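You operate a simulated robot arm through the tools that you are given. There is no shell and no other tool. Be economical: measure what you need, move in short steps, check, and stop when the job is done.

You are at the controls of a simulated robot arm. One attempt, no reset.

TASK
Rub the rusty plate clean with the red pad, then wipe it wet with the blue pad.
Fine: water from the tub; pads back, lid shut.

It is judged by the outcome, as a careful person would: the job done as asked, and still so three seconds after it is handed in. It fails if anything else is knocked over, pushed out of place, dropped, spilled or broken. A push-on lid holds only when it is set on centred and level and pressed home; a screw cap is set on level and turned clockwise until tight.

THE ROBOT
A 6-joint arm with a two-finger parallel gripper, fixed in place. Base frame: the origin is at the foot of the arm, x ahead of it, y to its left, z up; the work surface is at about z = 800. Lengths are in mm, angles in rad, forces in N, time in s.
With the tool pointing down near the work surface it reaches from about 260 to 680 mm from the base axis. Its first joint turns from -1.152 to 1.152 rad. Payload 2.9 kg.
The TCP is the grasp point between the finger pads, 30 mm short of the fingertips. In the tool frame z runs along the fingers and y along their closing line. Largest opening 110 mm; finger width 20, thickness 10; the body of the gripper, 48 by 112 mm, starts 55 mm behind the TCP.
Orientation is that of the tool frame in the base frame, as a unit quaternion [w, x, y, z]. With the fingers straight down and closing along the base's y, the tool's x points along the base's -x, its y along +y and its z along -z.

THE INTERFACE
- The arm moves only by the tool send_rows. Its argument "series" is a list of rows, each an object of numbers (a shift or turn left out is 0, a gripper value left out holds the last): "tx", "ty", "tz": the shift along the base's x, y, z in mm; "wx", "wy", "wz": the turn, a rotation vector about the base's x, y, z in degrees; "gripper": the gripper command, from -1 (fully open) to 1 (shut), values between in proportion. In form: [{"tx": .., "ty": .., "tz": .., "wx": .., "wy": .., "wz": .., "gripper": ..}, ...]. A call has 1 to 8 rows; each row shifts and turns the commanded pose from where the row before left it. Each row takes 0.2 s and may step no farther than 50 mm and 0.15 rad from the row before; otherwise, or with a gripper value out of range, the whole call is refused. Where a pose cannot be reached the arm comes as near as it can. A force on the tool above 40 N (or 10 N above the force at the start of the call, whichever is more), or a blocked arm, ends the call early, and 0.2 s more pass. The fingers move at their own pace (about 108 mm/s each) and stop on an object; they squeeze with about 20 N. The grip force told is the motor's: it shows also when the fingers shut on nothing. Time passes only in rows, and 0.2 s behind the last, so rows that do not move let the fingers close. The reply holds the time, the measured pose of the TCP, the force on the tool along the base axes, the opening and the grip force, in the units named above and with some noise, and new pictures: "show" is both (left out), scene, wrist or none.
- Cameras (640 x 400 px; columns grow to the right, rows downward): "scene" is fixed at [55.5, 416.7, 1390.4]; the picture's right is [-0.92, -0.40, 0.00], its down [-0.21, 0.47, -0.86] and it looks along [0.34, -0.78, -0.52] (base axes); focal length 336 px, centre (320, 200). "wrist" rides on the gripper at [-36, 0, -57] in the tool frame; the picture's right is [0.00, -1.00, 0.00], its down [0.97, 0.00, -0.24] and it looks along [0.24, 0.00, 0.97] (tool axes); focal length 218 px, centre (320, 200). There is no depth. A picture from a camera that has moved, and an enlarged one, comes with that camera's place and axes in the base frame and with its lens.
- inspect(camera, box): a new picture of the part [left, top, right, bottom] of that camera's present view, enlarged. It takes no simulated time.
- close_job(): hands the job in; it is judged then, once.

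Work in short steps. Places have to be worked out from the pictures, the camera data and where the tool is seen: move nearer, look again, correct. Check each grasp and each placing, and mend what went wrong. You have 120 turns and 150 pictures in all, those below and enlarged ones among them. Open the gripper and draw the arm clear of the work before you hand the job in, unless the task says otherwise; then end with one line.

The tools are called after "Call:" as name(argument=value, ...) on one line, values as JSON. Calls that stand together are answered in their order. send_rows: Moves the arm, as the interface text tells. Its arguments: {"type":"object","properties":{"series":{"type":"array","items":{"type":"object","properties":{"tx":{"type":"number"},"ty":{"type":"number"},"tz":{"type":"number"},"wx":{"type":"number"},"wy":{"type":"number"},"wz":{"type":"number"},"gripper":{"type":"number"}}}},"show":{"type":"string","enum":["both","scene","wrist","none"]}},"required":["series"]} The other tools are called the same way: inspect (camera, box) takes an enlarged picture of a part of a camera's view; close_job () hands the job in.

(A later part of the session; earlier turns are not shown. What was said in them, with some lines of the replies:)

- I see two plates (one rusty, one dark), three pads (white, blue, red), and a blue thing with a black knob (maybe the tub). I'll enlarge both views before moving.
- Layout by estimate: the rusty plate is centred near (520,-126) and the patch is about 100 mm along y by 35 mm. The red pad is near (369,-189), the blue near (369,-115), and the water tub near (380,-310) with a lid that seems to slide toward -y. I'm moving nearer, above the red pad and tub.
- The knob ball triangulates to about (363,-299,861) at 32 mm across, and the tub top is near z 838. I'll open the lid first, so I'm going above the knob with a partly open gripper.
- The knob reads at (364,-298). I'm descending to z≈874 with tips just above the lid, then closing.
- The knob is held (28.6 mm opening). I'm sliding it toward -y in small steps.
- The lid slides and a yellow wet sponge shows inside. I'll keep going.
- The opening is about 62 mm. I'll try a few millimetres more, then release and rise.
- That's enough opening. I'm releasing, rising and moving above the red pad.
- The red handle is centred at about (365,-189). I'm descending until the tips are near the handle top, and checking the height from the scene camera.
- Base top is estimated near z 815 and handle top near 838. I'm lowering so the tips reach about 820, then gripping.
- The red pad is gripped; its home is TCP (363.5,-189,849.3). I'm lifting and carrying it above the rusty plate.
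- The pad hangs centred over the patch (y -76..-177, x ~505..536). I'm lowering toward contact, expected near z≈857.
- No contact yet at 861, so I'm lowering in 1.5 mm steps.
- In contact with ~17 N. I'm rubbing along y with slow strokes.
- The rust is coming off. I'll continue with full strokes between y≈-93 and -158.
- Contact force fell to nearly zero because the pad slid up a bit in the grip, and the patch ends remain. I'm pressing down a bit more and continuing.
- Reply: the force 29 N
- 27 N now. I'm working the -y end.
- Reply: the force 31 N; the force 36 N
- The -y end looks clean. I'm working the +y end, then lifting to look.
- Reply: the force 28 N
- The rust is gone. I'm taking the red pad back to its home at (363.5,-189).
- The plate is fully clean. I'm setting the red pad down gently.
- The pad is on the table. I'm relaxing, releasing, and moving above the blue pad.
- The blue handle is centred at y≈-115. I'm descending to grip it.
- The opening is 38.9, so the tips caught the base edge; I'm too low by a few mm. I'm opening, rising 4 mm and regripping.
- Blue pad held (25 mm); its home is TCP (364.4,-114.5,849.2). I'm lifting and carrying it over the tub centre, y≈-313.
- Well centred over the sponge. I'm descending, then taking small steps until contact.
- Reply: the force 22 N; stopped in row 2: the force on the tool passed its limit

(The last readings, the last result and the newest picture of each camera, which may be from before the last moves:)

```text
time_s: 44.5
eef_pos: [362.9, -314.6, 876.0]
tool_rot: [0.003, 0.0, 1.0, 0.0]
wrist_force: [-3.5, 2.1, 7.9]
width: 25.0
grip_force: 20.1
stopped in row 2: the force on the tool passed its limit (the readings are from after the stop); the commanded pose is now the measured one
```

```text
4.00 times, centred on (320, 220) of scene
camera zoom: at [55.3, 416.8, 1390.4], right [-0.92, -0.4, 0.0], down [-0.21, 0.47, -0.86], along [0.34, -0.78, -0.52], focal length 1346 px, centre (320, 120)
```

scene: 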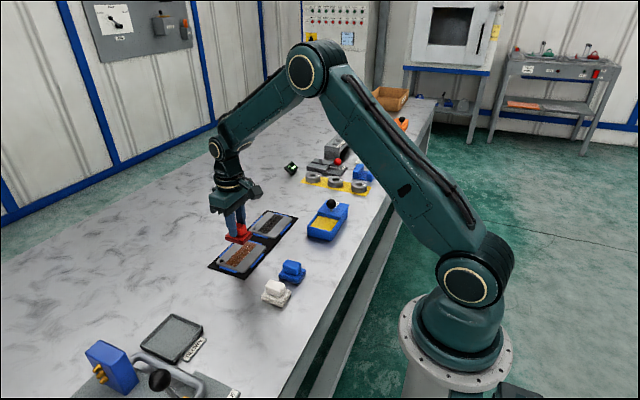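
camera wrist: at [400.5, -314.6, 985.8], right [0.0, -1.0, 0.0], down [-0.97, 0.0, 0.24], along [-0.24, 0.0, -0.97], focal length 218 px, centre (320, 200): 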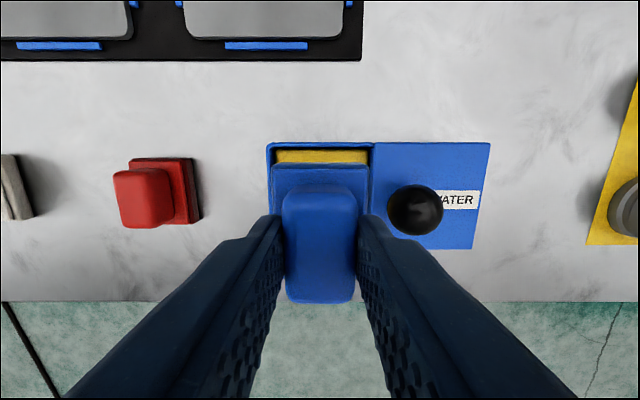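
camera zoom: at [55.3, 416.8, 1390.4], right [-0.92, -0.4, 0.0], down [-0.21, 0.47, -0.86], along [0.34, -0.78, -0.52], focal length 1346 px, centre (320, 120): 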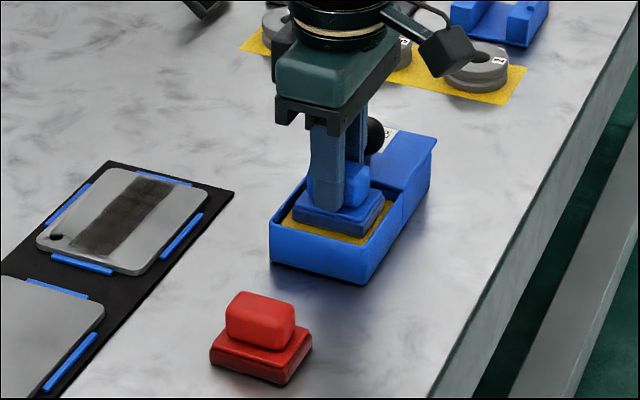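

The pad is pressed on the sponge and its base has darkened, so it's wet. I'll hold a moment, then lift.

Call:
send_rows(series=[{}, {}, {}, {"tz": 15}, {"tz": 25}, {"tz": 20}, {}], show="wrist")

Call:
inspect(camera="scene", box=[270, 170, 370, 270])

```text
time_s: 46.1
eef_pos: [363.4, -315.0, 935.6]
tool_rot: [0.001, 0.0, 1.0, -0.001]
wrist_force: [-0.2, -0.1, -0.6]
width: 25.3
grip_force: 19.9
camera wrist: at [399.1, -315.2, 992.3], right [0.0, -1.0, 0.0], down [-0.97, 0.0, 0.24], along [-0.24, 0.0, -0.97], focal length 218 px, centre (320, 200)
```

wrist: 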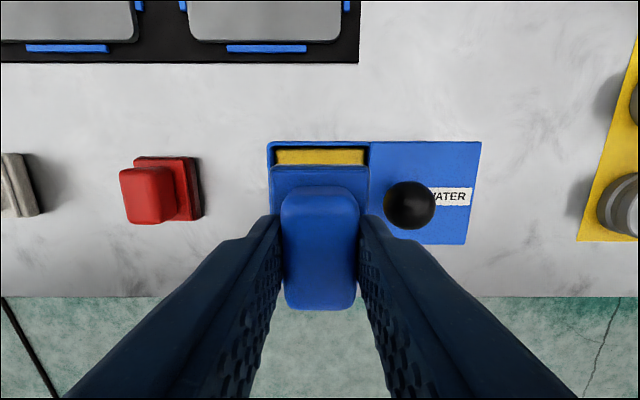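

```text
4.00 times, centred on (320, 220) of scene
camera zoom: at [55.5, 416.7, 1390.4], right [-0.92, -0.4, 0.0], down [-0.21, 0.47, -0.86], along [0.34, -0.78, -0.52], focal length 1346 px, centre (320, 120)
```

zoom: 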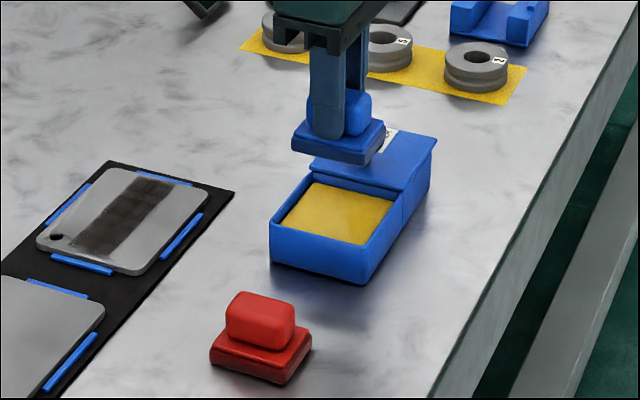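

The pad's underside looks darker now. I'm carrying it to the rusty (now clean) plate, passing around the other plate.

Call:
send_rows(series=[{"tx": 10, "ty": 47}, {"tx": 10, "ty": 47}, {"tx": 10, "ty": 47}, {"tx": 15, "ty": 47}, {"tx": 40, "ty": 1}, {"tx": 40}, {"tx": 32}, {}], show="wrist")

```text
time_s: 47.9
eef_pos: [520.2, -125.7, 933.4]
tool_rot: [0.001, 0.001, 1.0, -0.001]
wrist_force: [0.7, 0.5, -0.5]
width: 25.2
grip_force: 19.9
camera wrist: at [556.3, -126.3, 990.6], right [0.0, -1.0, 0.0], down [-0.97, 0.0, 0.24], along [-0.24, 0.0, -0.97], focal length 218 px, centre (320, 200)
```

wrist: 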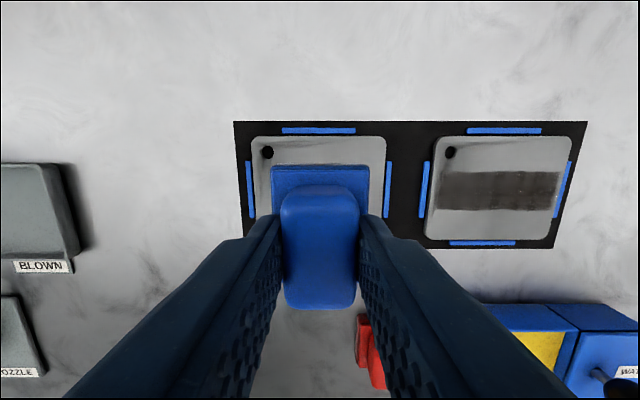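

Positioned over the plate. I'm lowering to contact.

Call:
send_rows(series=[{"tz": -40}, {"tz": -30}, {"tz": -4}, {"tz": -2}, {}], show="none")

Call:
send_rows(series=[{"tz": -1.5}, {"tz": -1}, {}], show="none")

```text
time_s: 49.1
eef_pos: [521.1, -126.2, 860.0]
tool_rot: [0.002, 0.0, 1.0, -0.001]
wrist_force: [-0.6, 0.1, 0.1]
width: 25.2
grip_force: 19.7
```

```text
time_s: 49.9
eef_pos: [520.6, -127.1, 856.3]
tool_rot: [0.001, -0.001, 1.0, -0.001]
wrist_force: [-0.4, -0.2, -0.5]
width: 25.2
grip_force: 20.1
```

Call:
send_rows(series=[{"tz": -1.2}, {"tz": -1}, {}], show="none")

```text
time_s: 50.7
eef_pos: [521.3, -125.7, 856.7]
tool_rot: [0.003, 0.0, 1.0, -0.002]
wrist_force: [-4.9, 1.5, 19.0]
width: 25.1
grip_force: 20.0
```

Contact at 19 N. I'm wiping full strokes along y.

Call:
send_rows(series=[{"ty": 11}, {"ty": 11}, {"ty": 10}, {"ty": -10}, {"ty": -11}, {"ty": -11}, {"ty": -11}, {"ty": -11}], show="none")

Call:
send_rows(series=[{"ty": -11}, {"ty": 11}, {"ty": 11}, {"ty": 11}, {"ty": 11}, {"ty": 11}, {"ty": 10}], show="none")

Call:
inspect(camera="scene", box=[200, 180, 320, 290])

```text
time_s: 52.5
eef_pos: [521.3, -147.2, 856.0]
tool_rot: [0.002, -0.002, 1.0, 0.0]
wrist_force: [0.4, 10.2, 23.2]
width: 25.0
grip_force: 19.5
```

```text
time_s: 54.1
eef_pos: [520.8, -94.5, 854.8]
tool_rot: [0.004, 0.0, 1.0, -0.002]
wrist_force: [1.1, -10.9, 28.1]
width: 25.0
grip_force: 20.5
```

```text
3.64 times, centred on (260, 235) of scene
camera zoom: at [55.0, 416.5, 1390.5], right [-0.92, -0.4, 0.0], down [-0.21, 0.47, -0.86], along [0.34, -0.78, -0.52], focal length 1224 px, centre (538, 73)
```

zoom: 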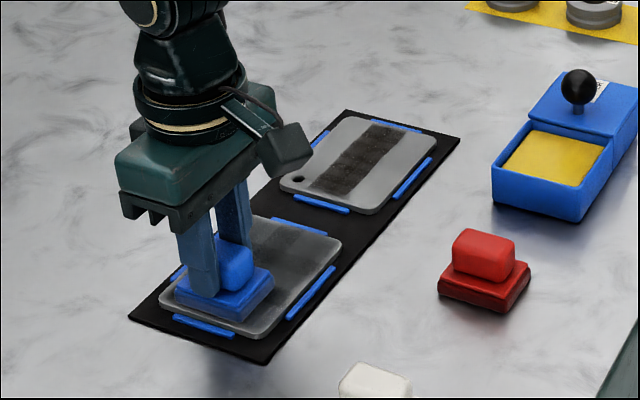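

A wet sheen shows along the strip. I'll do more strokes with slight x offsets to cover the whole plate.

Call:
send_rows(series=[{"tx": 8, "ty": 1}, {"tx": 6, "ty": -11}, {"ty": -11}, {"ty": -11}, {"ty": -11}, {"ty": -11}, {"ty": -11}, {"tx": -8}], show="none")

Call:
send_rows(series=[{"tx": -8}, {"tx": -8}, {"tx": -4, "ty": 11}, {"ty": 11}, {"ty": 11}, {"ty": 11}, {"ty": 11}, {"ty": 11}], show="none")

Call:
inspect(camera="scene", box=[200, 180, 320, 290])

```text
time_s: 55.9
eef_pos: [527.9, -159.8, 856.0]
tool_rot: [0.004, 0.001, 1.0, -0.003]
wrist_force: [9.2, -2.5, 21.0]
width: 25.1
grip_force: 19.8
```

```text
time_s: 57.7
eef_pos: [506.9, -92.9, 855.0]
tool_rot: [0.003, 0.0, 1.0, -0.002]
wrist_force: [-0.3, -11.8, 28.8]
width: 25.0
grip_force: 20.1
```

```text
3.64 times, centred on (260, 235) of scene
camera zoom: at [55.0, 416.5, 1390.5], right [-0.92, -0.4, 0.0], down [-0.21, 0.47, -0.86], along [0.34, -0.78, -0.52], focal length 1224 px, centre (538, 73)
```

zoom: 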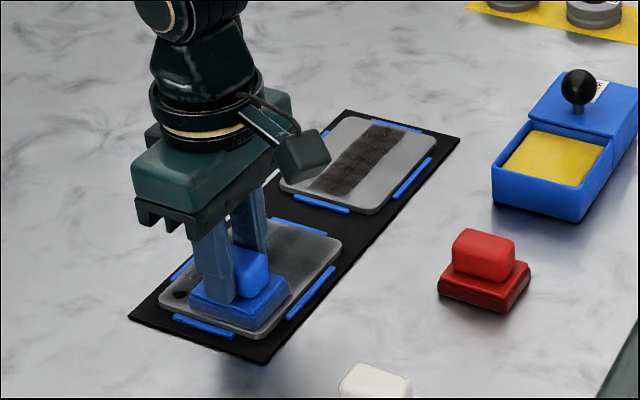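

It's wetter. One more pass along the middle, then I'll lift and look.

Call:
send_rows(series=[{"tx": 8}, {"tx": 6, "ty": -11}, {"ty": -11}, {"ty": -11}, {"ty": -11}, {"ty": -11}, {"ty": -11}, {"ty": 10}], show="none")

Call:
send_rows(series=[{"ty": 10}, {"ty": 11}, {"tz": 15}, {"tz": 45}, {"tx": -45}, {}], show="wrist")

Call:
inspect(camera="scene", box=[200, 180, 320, 290])

Call:
inspect(camera="wrist", box=[230, 50, 430, 220])

```text
time_s: 59.5
eef_pos: [521.7, -152.1, 856.3]
tool_rot: [0.003, 0.003, 1.0, -0.003]
wrist_force: [-0.4, -10.1, 23.9]
width: 25.0
grip_force: 19.6
```

```text
time_s: 60.9
eef_pos: [474.7, -129.7, 914.9]
tool_rot: [0.002, -0.001, 1.0, 0.0]
wrist_force: [-0.2, 0.4, -1.1]
width: 25.2
grip_force: 20.0
camera wrist: at [509.8, -129.4, 971.4], right [0.0, -1.0, 0.0], down [-0.97, 0.0, 0.24], along [-0.24, 0.0, -0.97], focal length 218 px, centre (320, 200)
```

wrist: 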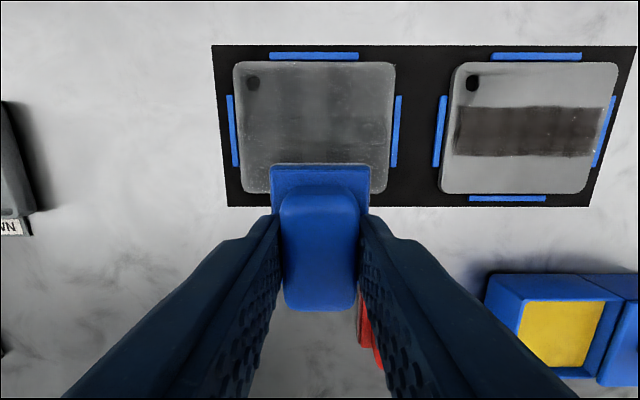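

```text
3.64 times, centred on (260, 235) of scene
camera zoom: at [55.5, 416.7, 1390.4], right [-0.92, -0.4, 0.0], down [-0.21, 0.47, -0.86], along [0.34, -0.78, -0.52], focal length 1224 px, centre (538, 73)
```

zoom: 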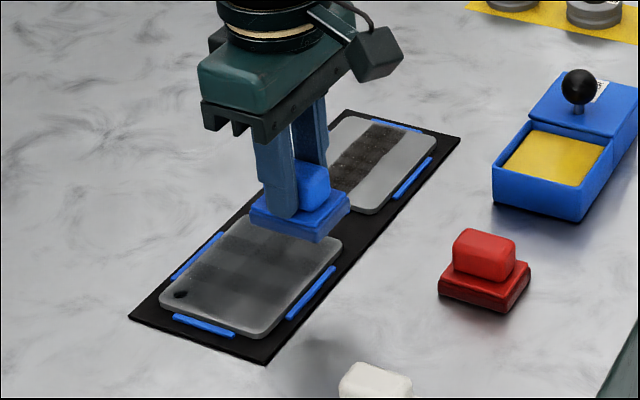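

```text
2.35 times, centred on (330, 135) of wrist
camera zoom: at [509.8, -129.4, 971.4], right [0.0, -1.0, 0.0], down [-0.97, 0.0, 0.24], along [-0.24, 0.0, -0.97], focal length 514 px, centre (296, 353)
```

zoom: 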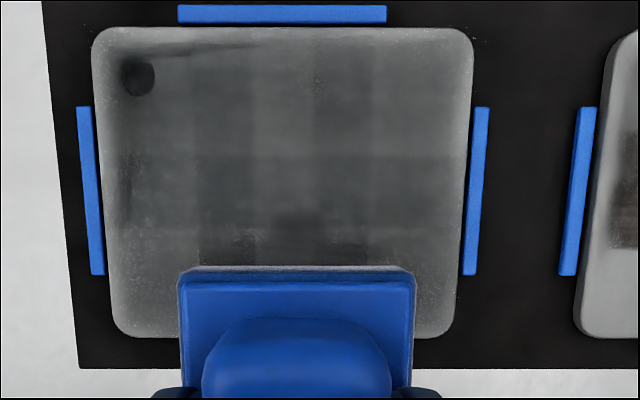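

The whole plate is visibly wet, but the ends are a bit lighter. I'll reverse to the same press height and do a few extra strokes at both ends.

Call:
send_rows(series=[{"tx": 45}, {"tz": -45}, {"tz": -13}, {"tz": -2}, {"ty": -11}, {"ty": -11}, {"ty": -10}, {"ty": 11}], show="none")

Call:
send_rows(series=[{"ty": -11}, {"ty": 11}, {"ty": 11}, {"ty": 11}, {"ty": 11}, {"ty": 11}, {"ty": 11}], show="none")

Call:
send_rows(series=[{"ty": -11}, {"ty": 11}, {"ty": -11}, {"ty": -11}, {"tz": 15}, {"tz": 45}, {"tx": -45}, {}], show="none")

Call:
inspect(camera="wrist", box=[230, 50, 430, 220])

```text
time_s: 62.7
eef_pos: [520.5, -150.8, 856.1]
tool_rot: [0.003, 0.001, 1.0, -0.002]
wrist_force: [0.2, -4.6, 9.5]
width: 25.6
grip_force: 19.6
```

```text
time_s: 64.3
eef_pos: [521.0, -93.8, 854.0]
tool_rot: [0.004, 0.0, 1.0, -0.001]
wrist_force: [0.0, -11.8, 28.3]
width: 25.5
grip_force: 20.0
```

```text
time_s: 66.1
eef_pos: [472.9, -117.3, 915.0]
tool_rot: [0.001, 0.0, 1.0, -0.001]
wrist_force: [0.0, -0.6, -0.9]
width: 25.2
grip_force: 19.6
```

```text
2.35 times, centred on (330, 135) of wrist
camera zoom: at [508.6, -117.2, 972.3], right [0.0, -1.0, 0.0], down [-0.97, 0.0, 0.24], along [-0.24, 0.0, -0.97], focal length 514 px, centre (296, 353)
```

zoom: 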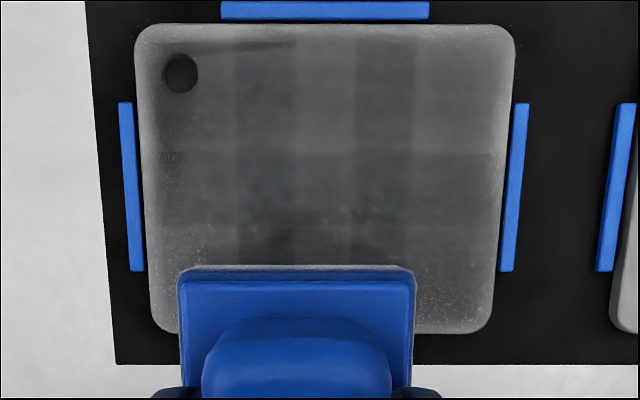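

The plate is wet all over. I'm returning the blue pad to its home at (364.4,-114.5).

Call:
send_rows(series=[{"tx": -36, "ty": 1}, {"tx": -36, "ty": 1}, {"tx": -37, "ty": 1}, {"tz": -30}, {"tz": -25}, {"tz": -9}, {"tz": -3}, {}], show="wrist")

Call:
inspect(camera="scene", box=[200, 180, 360, 290])

```text
time_s: 67.9
eef_pos: [365.8, -113.7, 847.1]
tool_rot: [0.001, 0.0, 1.0, -0.001]
wrist_force: [-0.2, 0.2, -0.3]
width: 25.7
grip_force: 20.7
camera wrist: at [402.2, -113.4, 905.1], right [0.0, -1.0, 0.0], down [-0.97, 0.0, 0.24], along [-0.24, 0.0, -0.97], focal length 218 px, centre (320, 200)
```

wrist: 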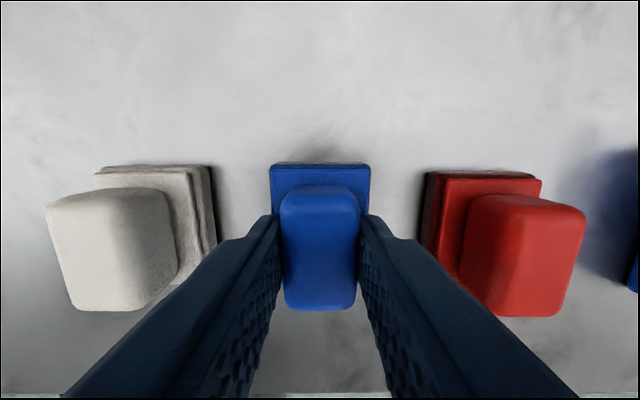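

```text
3.64 times, centred on (280, 235) of scene
camera zoom: at [55.5, 416.7, 1390.4], right [-0.92, -0.4, 0.0], down [-0.21, 0.47, -0.86], along [0.34, -0.78, -0.52], focal length 1224 px, centre (466, 73)
```

zoom: 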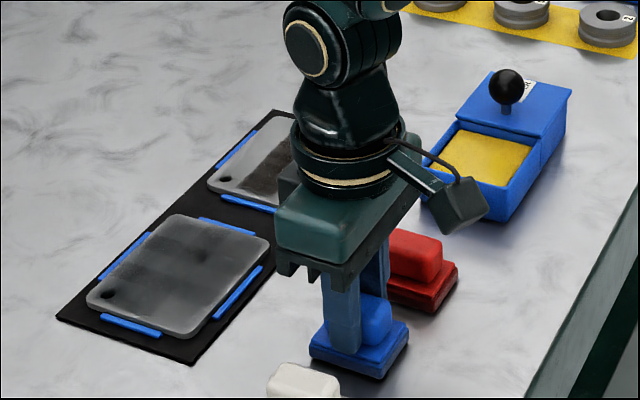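

About 2 mm off in x; I'm correcting and lowering to contact.

Call:
send_rows(series=[{"tx": -2, "ty": -1}, {"tz": -1}, {"tz": -0.7}, {}], show="none")

```text
time_s: 68.9
eef_pos: [364.9, -113.5, 845.2]
tool_rot: [0.002, 0.0, 1.0, -0.001]
wrist_force: [1.1, -0.3, -0.9]
width: 25.5
grip_force: 20.4
```

Call:
send_rows(series=[{"tz": -0.8}, {"tz": -0.7, "ty": -0.5}, {}], show="none")

```text
time_s: 69.7
eef_pos: [365.1, -113.8, 846.0]
tool_rot: [0.003, -0.002, 1.0, -0.001]
wrist_force: [-5.0, 7.3, 32.0]
width: 25.4
grip_force: 19.5
```

The blue pad is down. I'm relieving the force, releasing, and rising.

Call:
send_rows(series=[{"tz": 1.3}, {"gripper": 0.1}, {}, {"tz": 45}, {"tz": 45}, {"ty": -48}, {"ty": -48}, {"ty": -48}], show="none")

Call:
send_rows(series=[{"ty": -48}, {"ty": -48}, {"ty": -14}, {"gripper": -0.1}, {}], show="both")

Call:
inspect(camera="scene", box=[200, 180, 360, 290])

```text
time_s: 71.5
eef_pos: [364.6, -262.2, 936.5]
tool_rot: [0.002, 0.0, 1.0, 0.0]
wrist_force: [0.5, -0.8, -1.0]
width: 49.1
grip_force: 0.0
```

```text
time_s: 72.7
eef_pos: [364.8, -368.6, 936.0]
tool_rot: [0.002, 0.0, 1.0, -0.001]
wrist_force: [-0.1, -0.5, -0.4]
width: 60.6
grip_force: 0.0
camera wrist: at [400.1, -369.6, 993.3], right [0.0, -1.0, 0.0], down [-0.97, 0.0, 0.24], along [-0.24, 0.0, -0.97], focal length 218 px, centre (320, 200)
```

scene: 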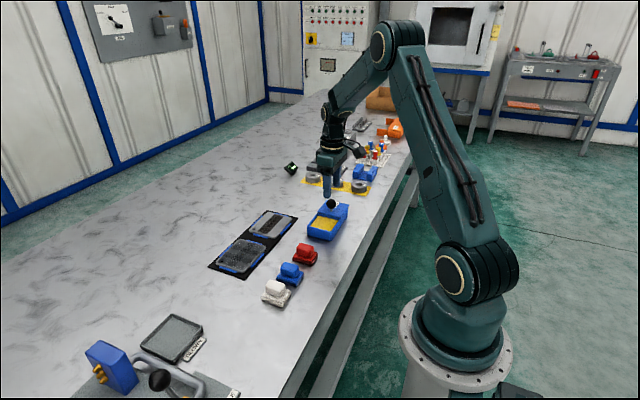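
wrist: 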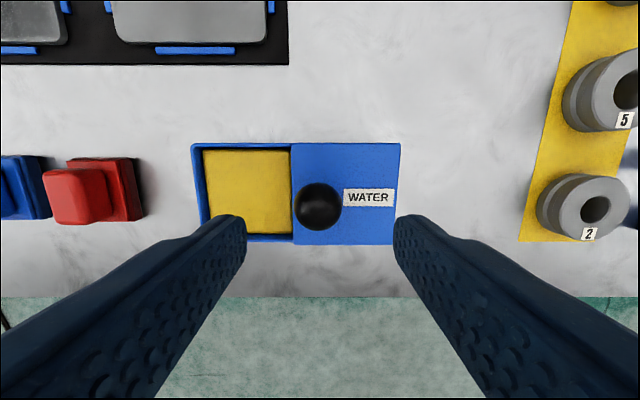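

```text
3.64 times, centred on (280, 235) of scene
camera zoom: at [55.5, 416.7, 1390.4], right [-0.92, -0.4, 0.0], down [-0.21, 0.47, -0.86], along [0.34, -0.78, -0.52], focal length 1224 px, centre (466, 73)
```

zoom: 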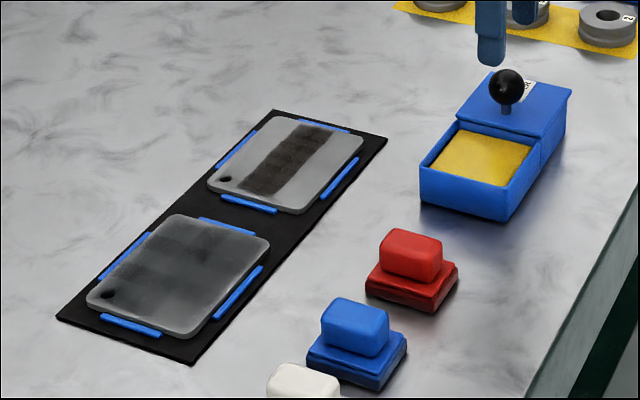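

Pads are home and the plate is still wet. I'm descending on the knob and gripping it.

Call:
send_rows(series=[{"tz": -32}, {"tz": -30}, {}, {"gripper": 0.6}, {}, {}], show="wrist")

```text
time_s: 74.1
eef_pos: [363.6, -369.4, 874.0]
tool_rot: [0.001, -0.001, 1.0, 0.0]
wrist_force: [-0.1, 5.5, -3.1]
width: 28.7
grip_force: 44.6
camera wrist: at [400.6, -368.9, 931.0], right [0.0, -1.0, 0.0], down [-0.97, 0.0, 0.24], along [-0.24, 0.0, -0.97], focal length 218 px, centre (320, 200)
```

wrist: 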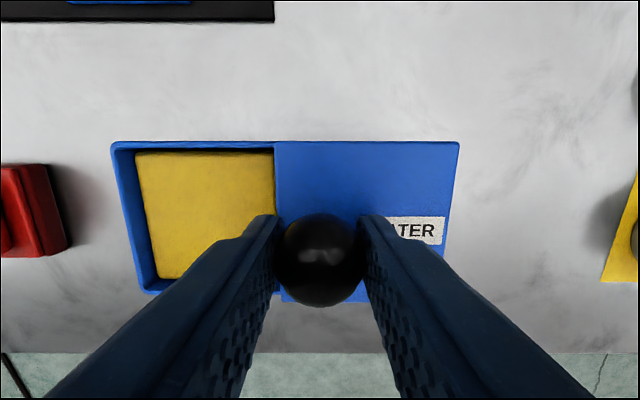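

Knob held. I'm sliding the lid shut toward +y, about 70 mm.

Call:
send_rows(series=[{"ty": 8}, {"ty": 9}, {"ty": 9}, {"ty": 9}, {"ty": 9}, {"ty": 9}, {"ty": 9}, {}], show="wrist")

```text
time_s: 75.9
eef_pos: [366.5, -307.9, 873.9]
tool_rot: [0.001, 0.0, 1.0, -0.001]
wrist_force: [-5.2, 0.2, -7.3]
width: 28.9
grip_force: 45.2
camera wrist: at [400.6, -307.8, 931.1], right [0.0, -1.0, 0.0], down [-0.97, 0.0, 0.24], along [-0.24, 0.0, -0.97], focal length 218 px, centre (320, 200)
```

wrist: 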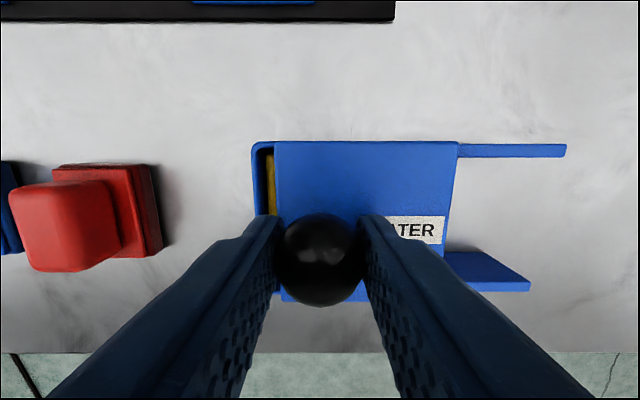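

Call:
send_rows(series=[{"ty": 4}, {"ty": 4}, {"ty": 1.5}, {}], show="wrist")

```text
time_s: 76.9
eef_pos: [364.8, -297.1, 874.0]
tool_rot: [0.002, -0.001, 1.0, 0.0]
wrist_force: [1.1, 0.7, -5.5]
width: 28.8
grip_force: 44.9
camera wrist: at [400.5, -297.3, 931.2], right [0.0, -1.0, 0.0], down [-0.97, 0.0, 0.24], along [-0.24, 0.0, -0.97], focal length 218 px, centre (320, 200)
```

wrist: 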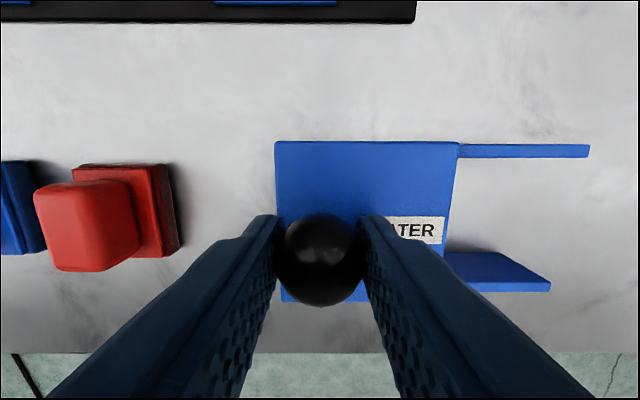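

The lid matches the original closed view. I'm releasing and drawing the arm up and away.

Call:
send_rows(series=[{"gripper": -0.1}, {}, {"tz": 40}, {"tz": 45}, {"tz": 45, "ty": 20}, {"tx": 20, "ty": 40, "tz": 20}, {}], show="both")

Call:
inspect(camera="scene", box=[200, 180, 360, 310])

Call:
inspect(camera="wrist", box=[80, 0, 440, 260])

```text
time_s: 78.5
eef_pos: [385.6, -237.3, 1024.0]
tool_rot: [0.001, 0.001, 1.0, -0.001]
wrist_force: [-0.5, 0.1, -0.5]
width: 60.4
grip_force: 0.1
camera wrist: at [420.9, -238.3, 1081.6], right [0.0, -1.0, 0.0], down [-0.97, 0.0, 0.24], along [-0.24, 0.0, -0.97], focal length 218 px, centre (320, 200)
```

scene: 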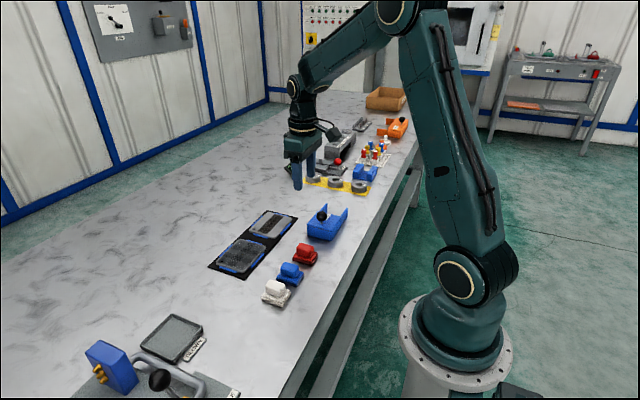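
wrist: 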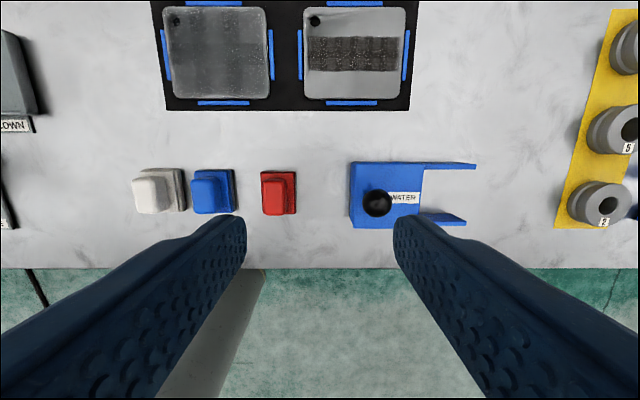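

```text
3.08 times, centred on (280, 245) of scene
camera zoom: at [55.5, 416.7, 1390.4], right [-0.92, -0.4, 0.0], down [-0.21, 0.47, -0.86], along [0.34, -0.78, -0.52], focal length 1036 px, centre (443, 62)
```

zoom: 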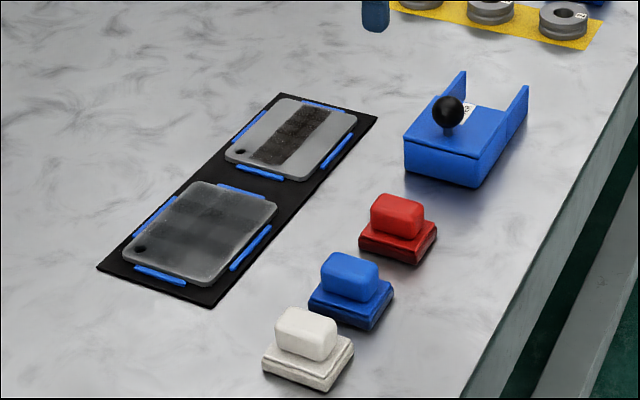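

```text
1.54 times, centred on (260, 130) of wrist
camera zoom: at [420.9, -238.3, 1081.6], right [0.0, -1.0, 0.0], down [-0.97, 0.0, 0.24], along [-0.24, 0.0, -0.97], focal length 336 px, centre (412, 308)
```

zoom: 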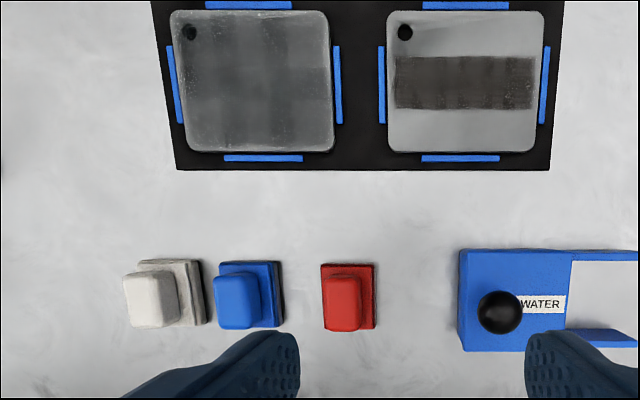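

The plate is wet and clean, and the lid is shut. The blue pad seems about 7 mm off toward the white one, so I'm going above it to check.

Call:
send_rows(series=[{"tx": -7, "ty": 40, "tz": -30}, {"tx": -7, "ty": 41, "tz": -30}, {"tx": -7, "ty": 41, "tz": -35}, {}], show="wrist")

```text
refused: row 1 steps farther than a row can; nothing moved
```

Call:
send_rows(series=[{"tx": -5, "ty": 30, "tz": -24}, {"tx": -5, "ty": 30, "tz": -24}, {"tx": -5, "ty": 31, "tz": -24}, {"tx": -6, "ty": 31, "tz": -23}, {}], show="wrist")

```text
time_s: 79.7
eef_pos: [362.6, -112.6, 927.1]
tool_rot: [0.002, 0.001, 1.0, -0.002]
wrist_force: [0.2, -0.7, -0.1]
width: 60.4
grip_force: 0.0
camera wrist: at [398.2, -114.2, 984.7], right [0.0, -1.0, 0.0], down [-0.97, 0.0, 0.24], along [-0.24, 0.0, -0.97], focal length 218 px, centre (320, 200)
```

wrist: 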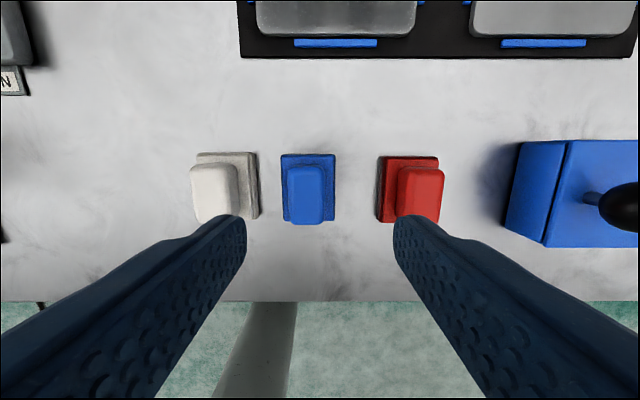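

The blue pad is about 9.5 mm too far in +y, perhaps dragged on release; the red is in place. I'll regrip blue and put it right.

Call:
send_rows(series=[{"ty": 9, "gripper": 0.1}, {"tz": -35}, {"tz": -35}, {"tz": -7}, {}], show="wrist")

```text
time_s: 80.9
eef_pos: [364.5, -105.9, 852.0]
tool_rot: [0.002, 0.0, 1.0, -0.001]
wrist_force: [-0.3, 0.5, 0.1]
width: 49.5
grip_force: 0.0
camera wrist: at [399.7, -106.3, 908.7], right [0.0, -1.0, 0.0], down [-0.97, 0.0, 0.24], along [-0.24, 0.0, -0.97], focal length 218 px, centre (320, 200)
```

wrist: 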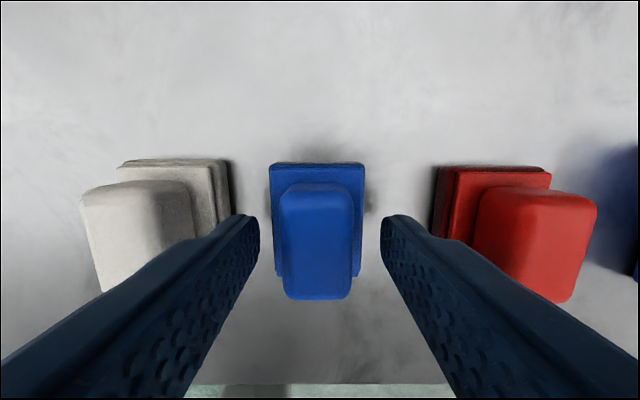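

Centred nearly (about 1.5 mm off). I'm gripping.

Call:
send_rows(series=[{"ty": 1.5, "tz": -2}, {}, {"gripper": 0.8}, {}, {}, {"tz": 4}, {"ty": -5}, {"ty": -5}], show="wrist")

```text
time_s: 82.7
eef_pos: [363.2, -113.8, 854.3]
tool_rot: [0.002, 0.001, 1.0, -0.001]
wrist_force: [0.2, -0.8, -1.4]
width: 25.1
grip_force: 19.7
camera wrist: at [398.7, -114.6, 911.2], right [0.0, -1.0, 0.0], down [-0.97, 0.0, 0.24], along [-0.24, 0.0, -0.97], focal length 218 px, centre (320, 200)
```

wrist: 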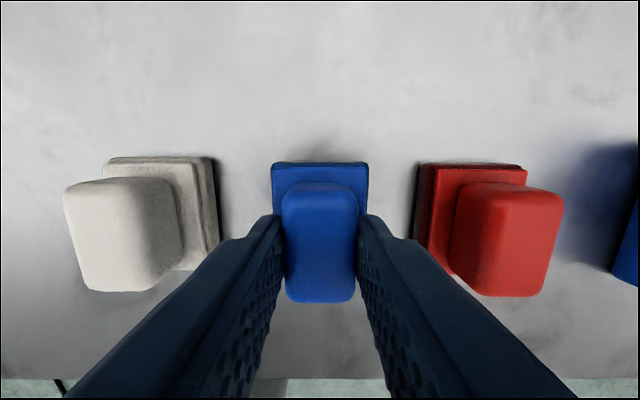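

At the right spot. I'm lowering 4 mm to the table and checking the force before releasing.

Call:
send_rows(series=[{"ty": -0.5, "tz": -3}, {"tz": -1}, {}], show="none")

```text
time_s: 83.5
eef_pos: [363.6, -116.0, 849.7]
tool_rot: [0.001, 0.001, 1.0, -0.001]
wrist_force: [0.6, -0.7, -0.7]
width: 25.2
grip_force: 19.5
```

Call:
send_rows(series=[{"tz": -0.7}, {"gripper": 0.0}, {}, {}, {"tz": 20}, {"tz": 40}, {"tz": 20}, {}], show="wrist")

```text
time_s: 85.3
eef_pos: [364.1, -113.9, 930.5]
tool_rot: [0.001, 0.0, 1.0, -0.001]
wrist_force: [-0.4, -0.2, 0.6]
width: 55.1
grip_force: 0.1
camera wrist: at [399.7, -115.1, 987.2], right [0.0, -1.0, 0.0], down [-0.97, 0.0, 0.24], along [-0.24, 0.0, -0.97], focal length 218 px, centre (320, 200)
```

wrist: 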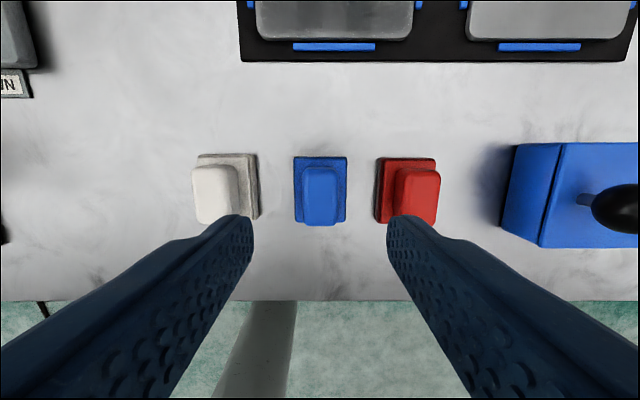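

All pads are in place. I'm raising the arm clear and taking a final look.

Call:
send_rows(series=[{"tz": 45}, {"tz": 45}, {"tz": 45, "ty": -10}, {"ty": -45}, {"ty": -45}, {"ty": -40}, {}], show="both")

Call:
inspect(camera="scene", box=[200, 180, 360, 310])

```text
time_s: 86.9
eef_pos: [363.9, -255.1, 1064.0]
tool_rot: [0.002, -0.001, 1.0, -0.001]
wrist_force: [0.4, 0.1, -0.6]
width: 55.1
grip_force: 0.1
camera wrist: at [398.9, -256.4, 1121.2], right [0.0, -1.0, 0.0], down [-0.97, 0.0, 0.24], along [-0.24, 0.0, -0.97], focal length 218 px, centre (320, 200)
```

scene: 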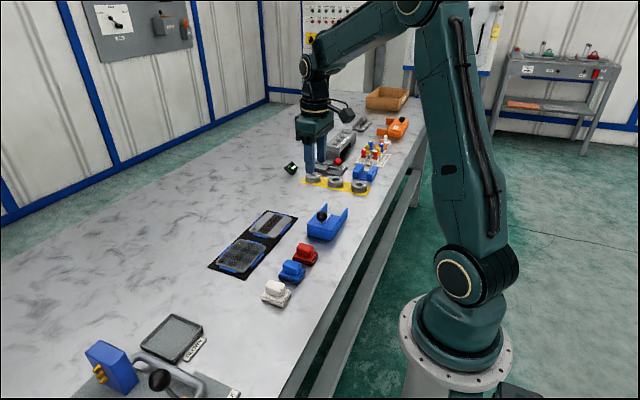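
wrist: 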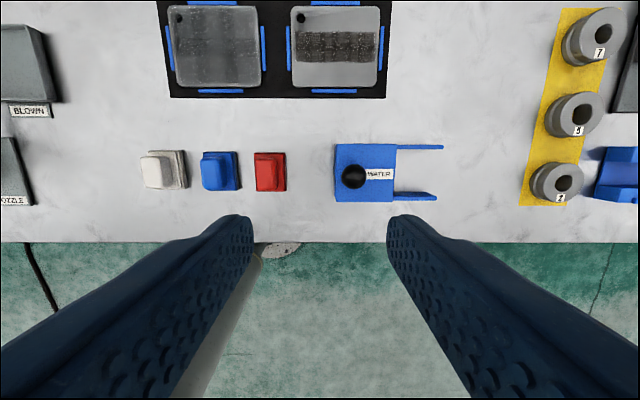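

```text
3.08 times, centred on (280, 245) of scene
camera zoom: at [55.5, 416.6, 1390.4], right [-0.92, -0.4, 0.0], down [-0.21, 0.47, -0.86], along [0.34, -0.78, -0.52], focal length 1036 px, centre (443, 62)
```

zoom: 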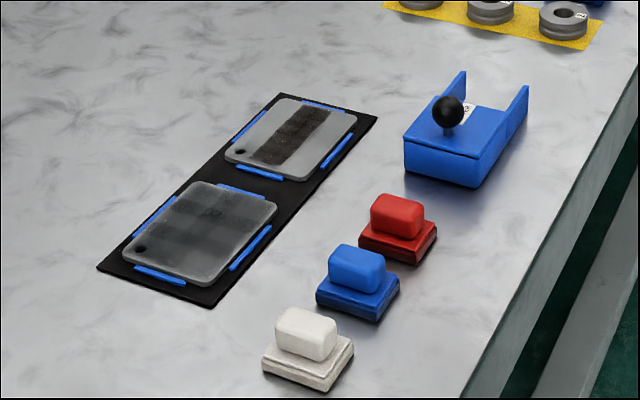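

The plate is rust-free and wet, the pads are back, the lid is shut, and the gripper is open and clear. I'm handing the job in.

Call:
close_job()

```text
The job is handed in.
```

I rubbed the rusty plate clean with the red pad and wiped it wet with the blue pad using water from the tub. Both pads are back within a few millimetres of where they started, and the tub lid is shut.
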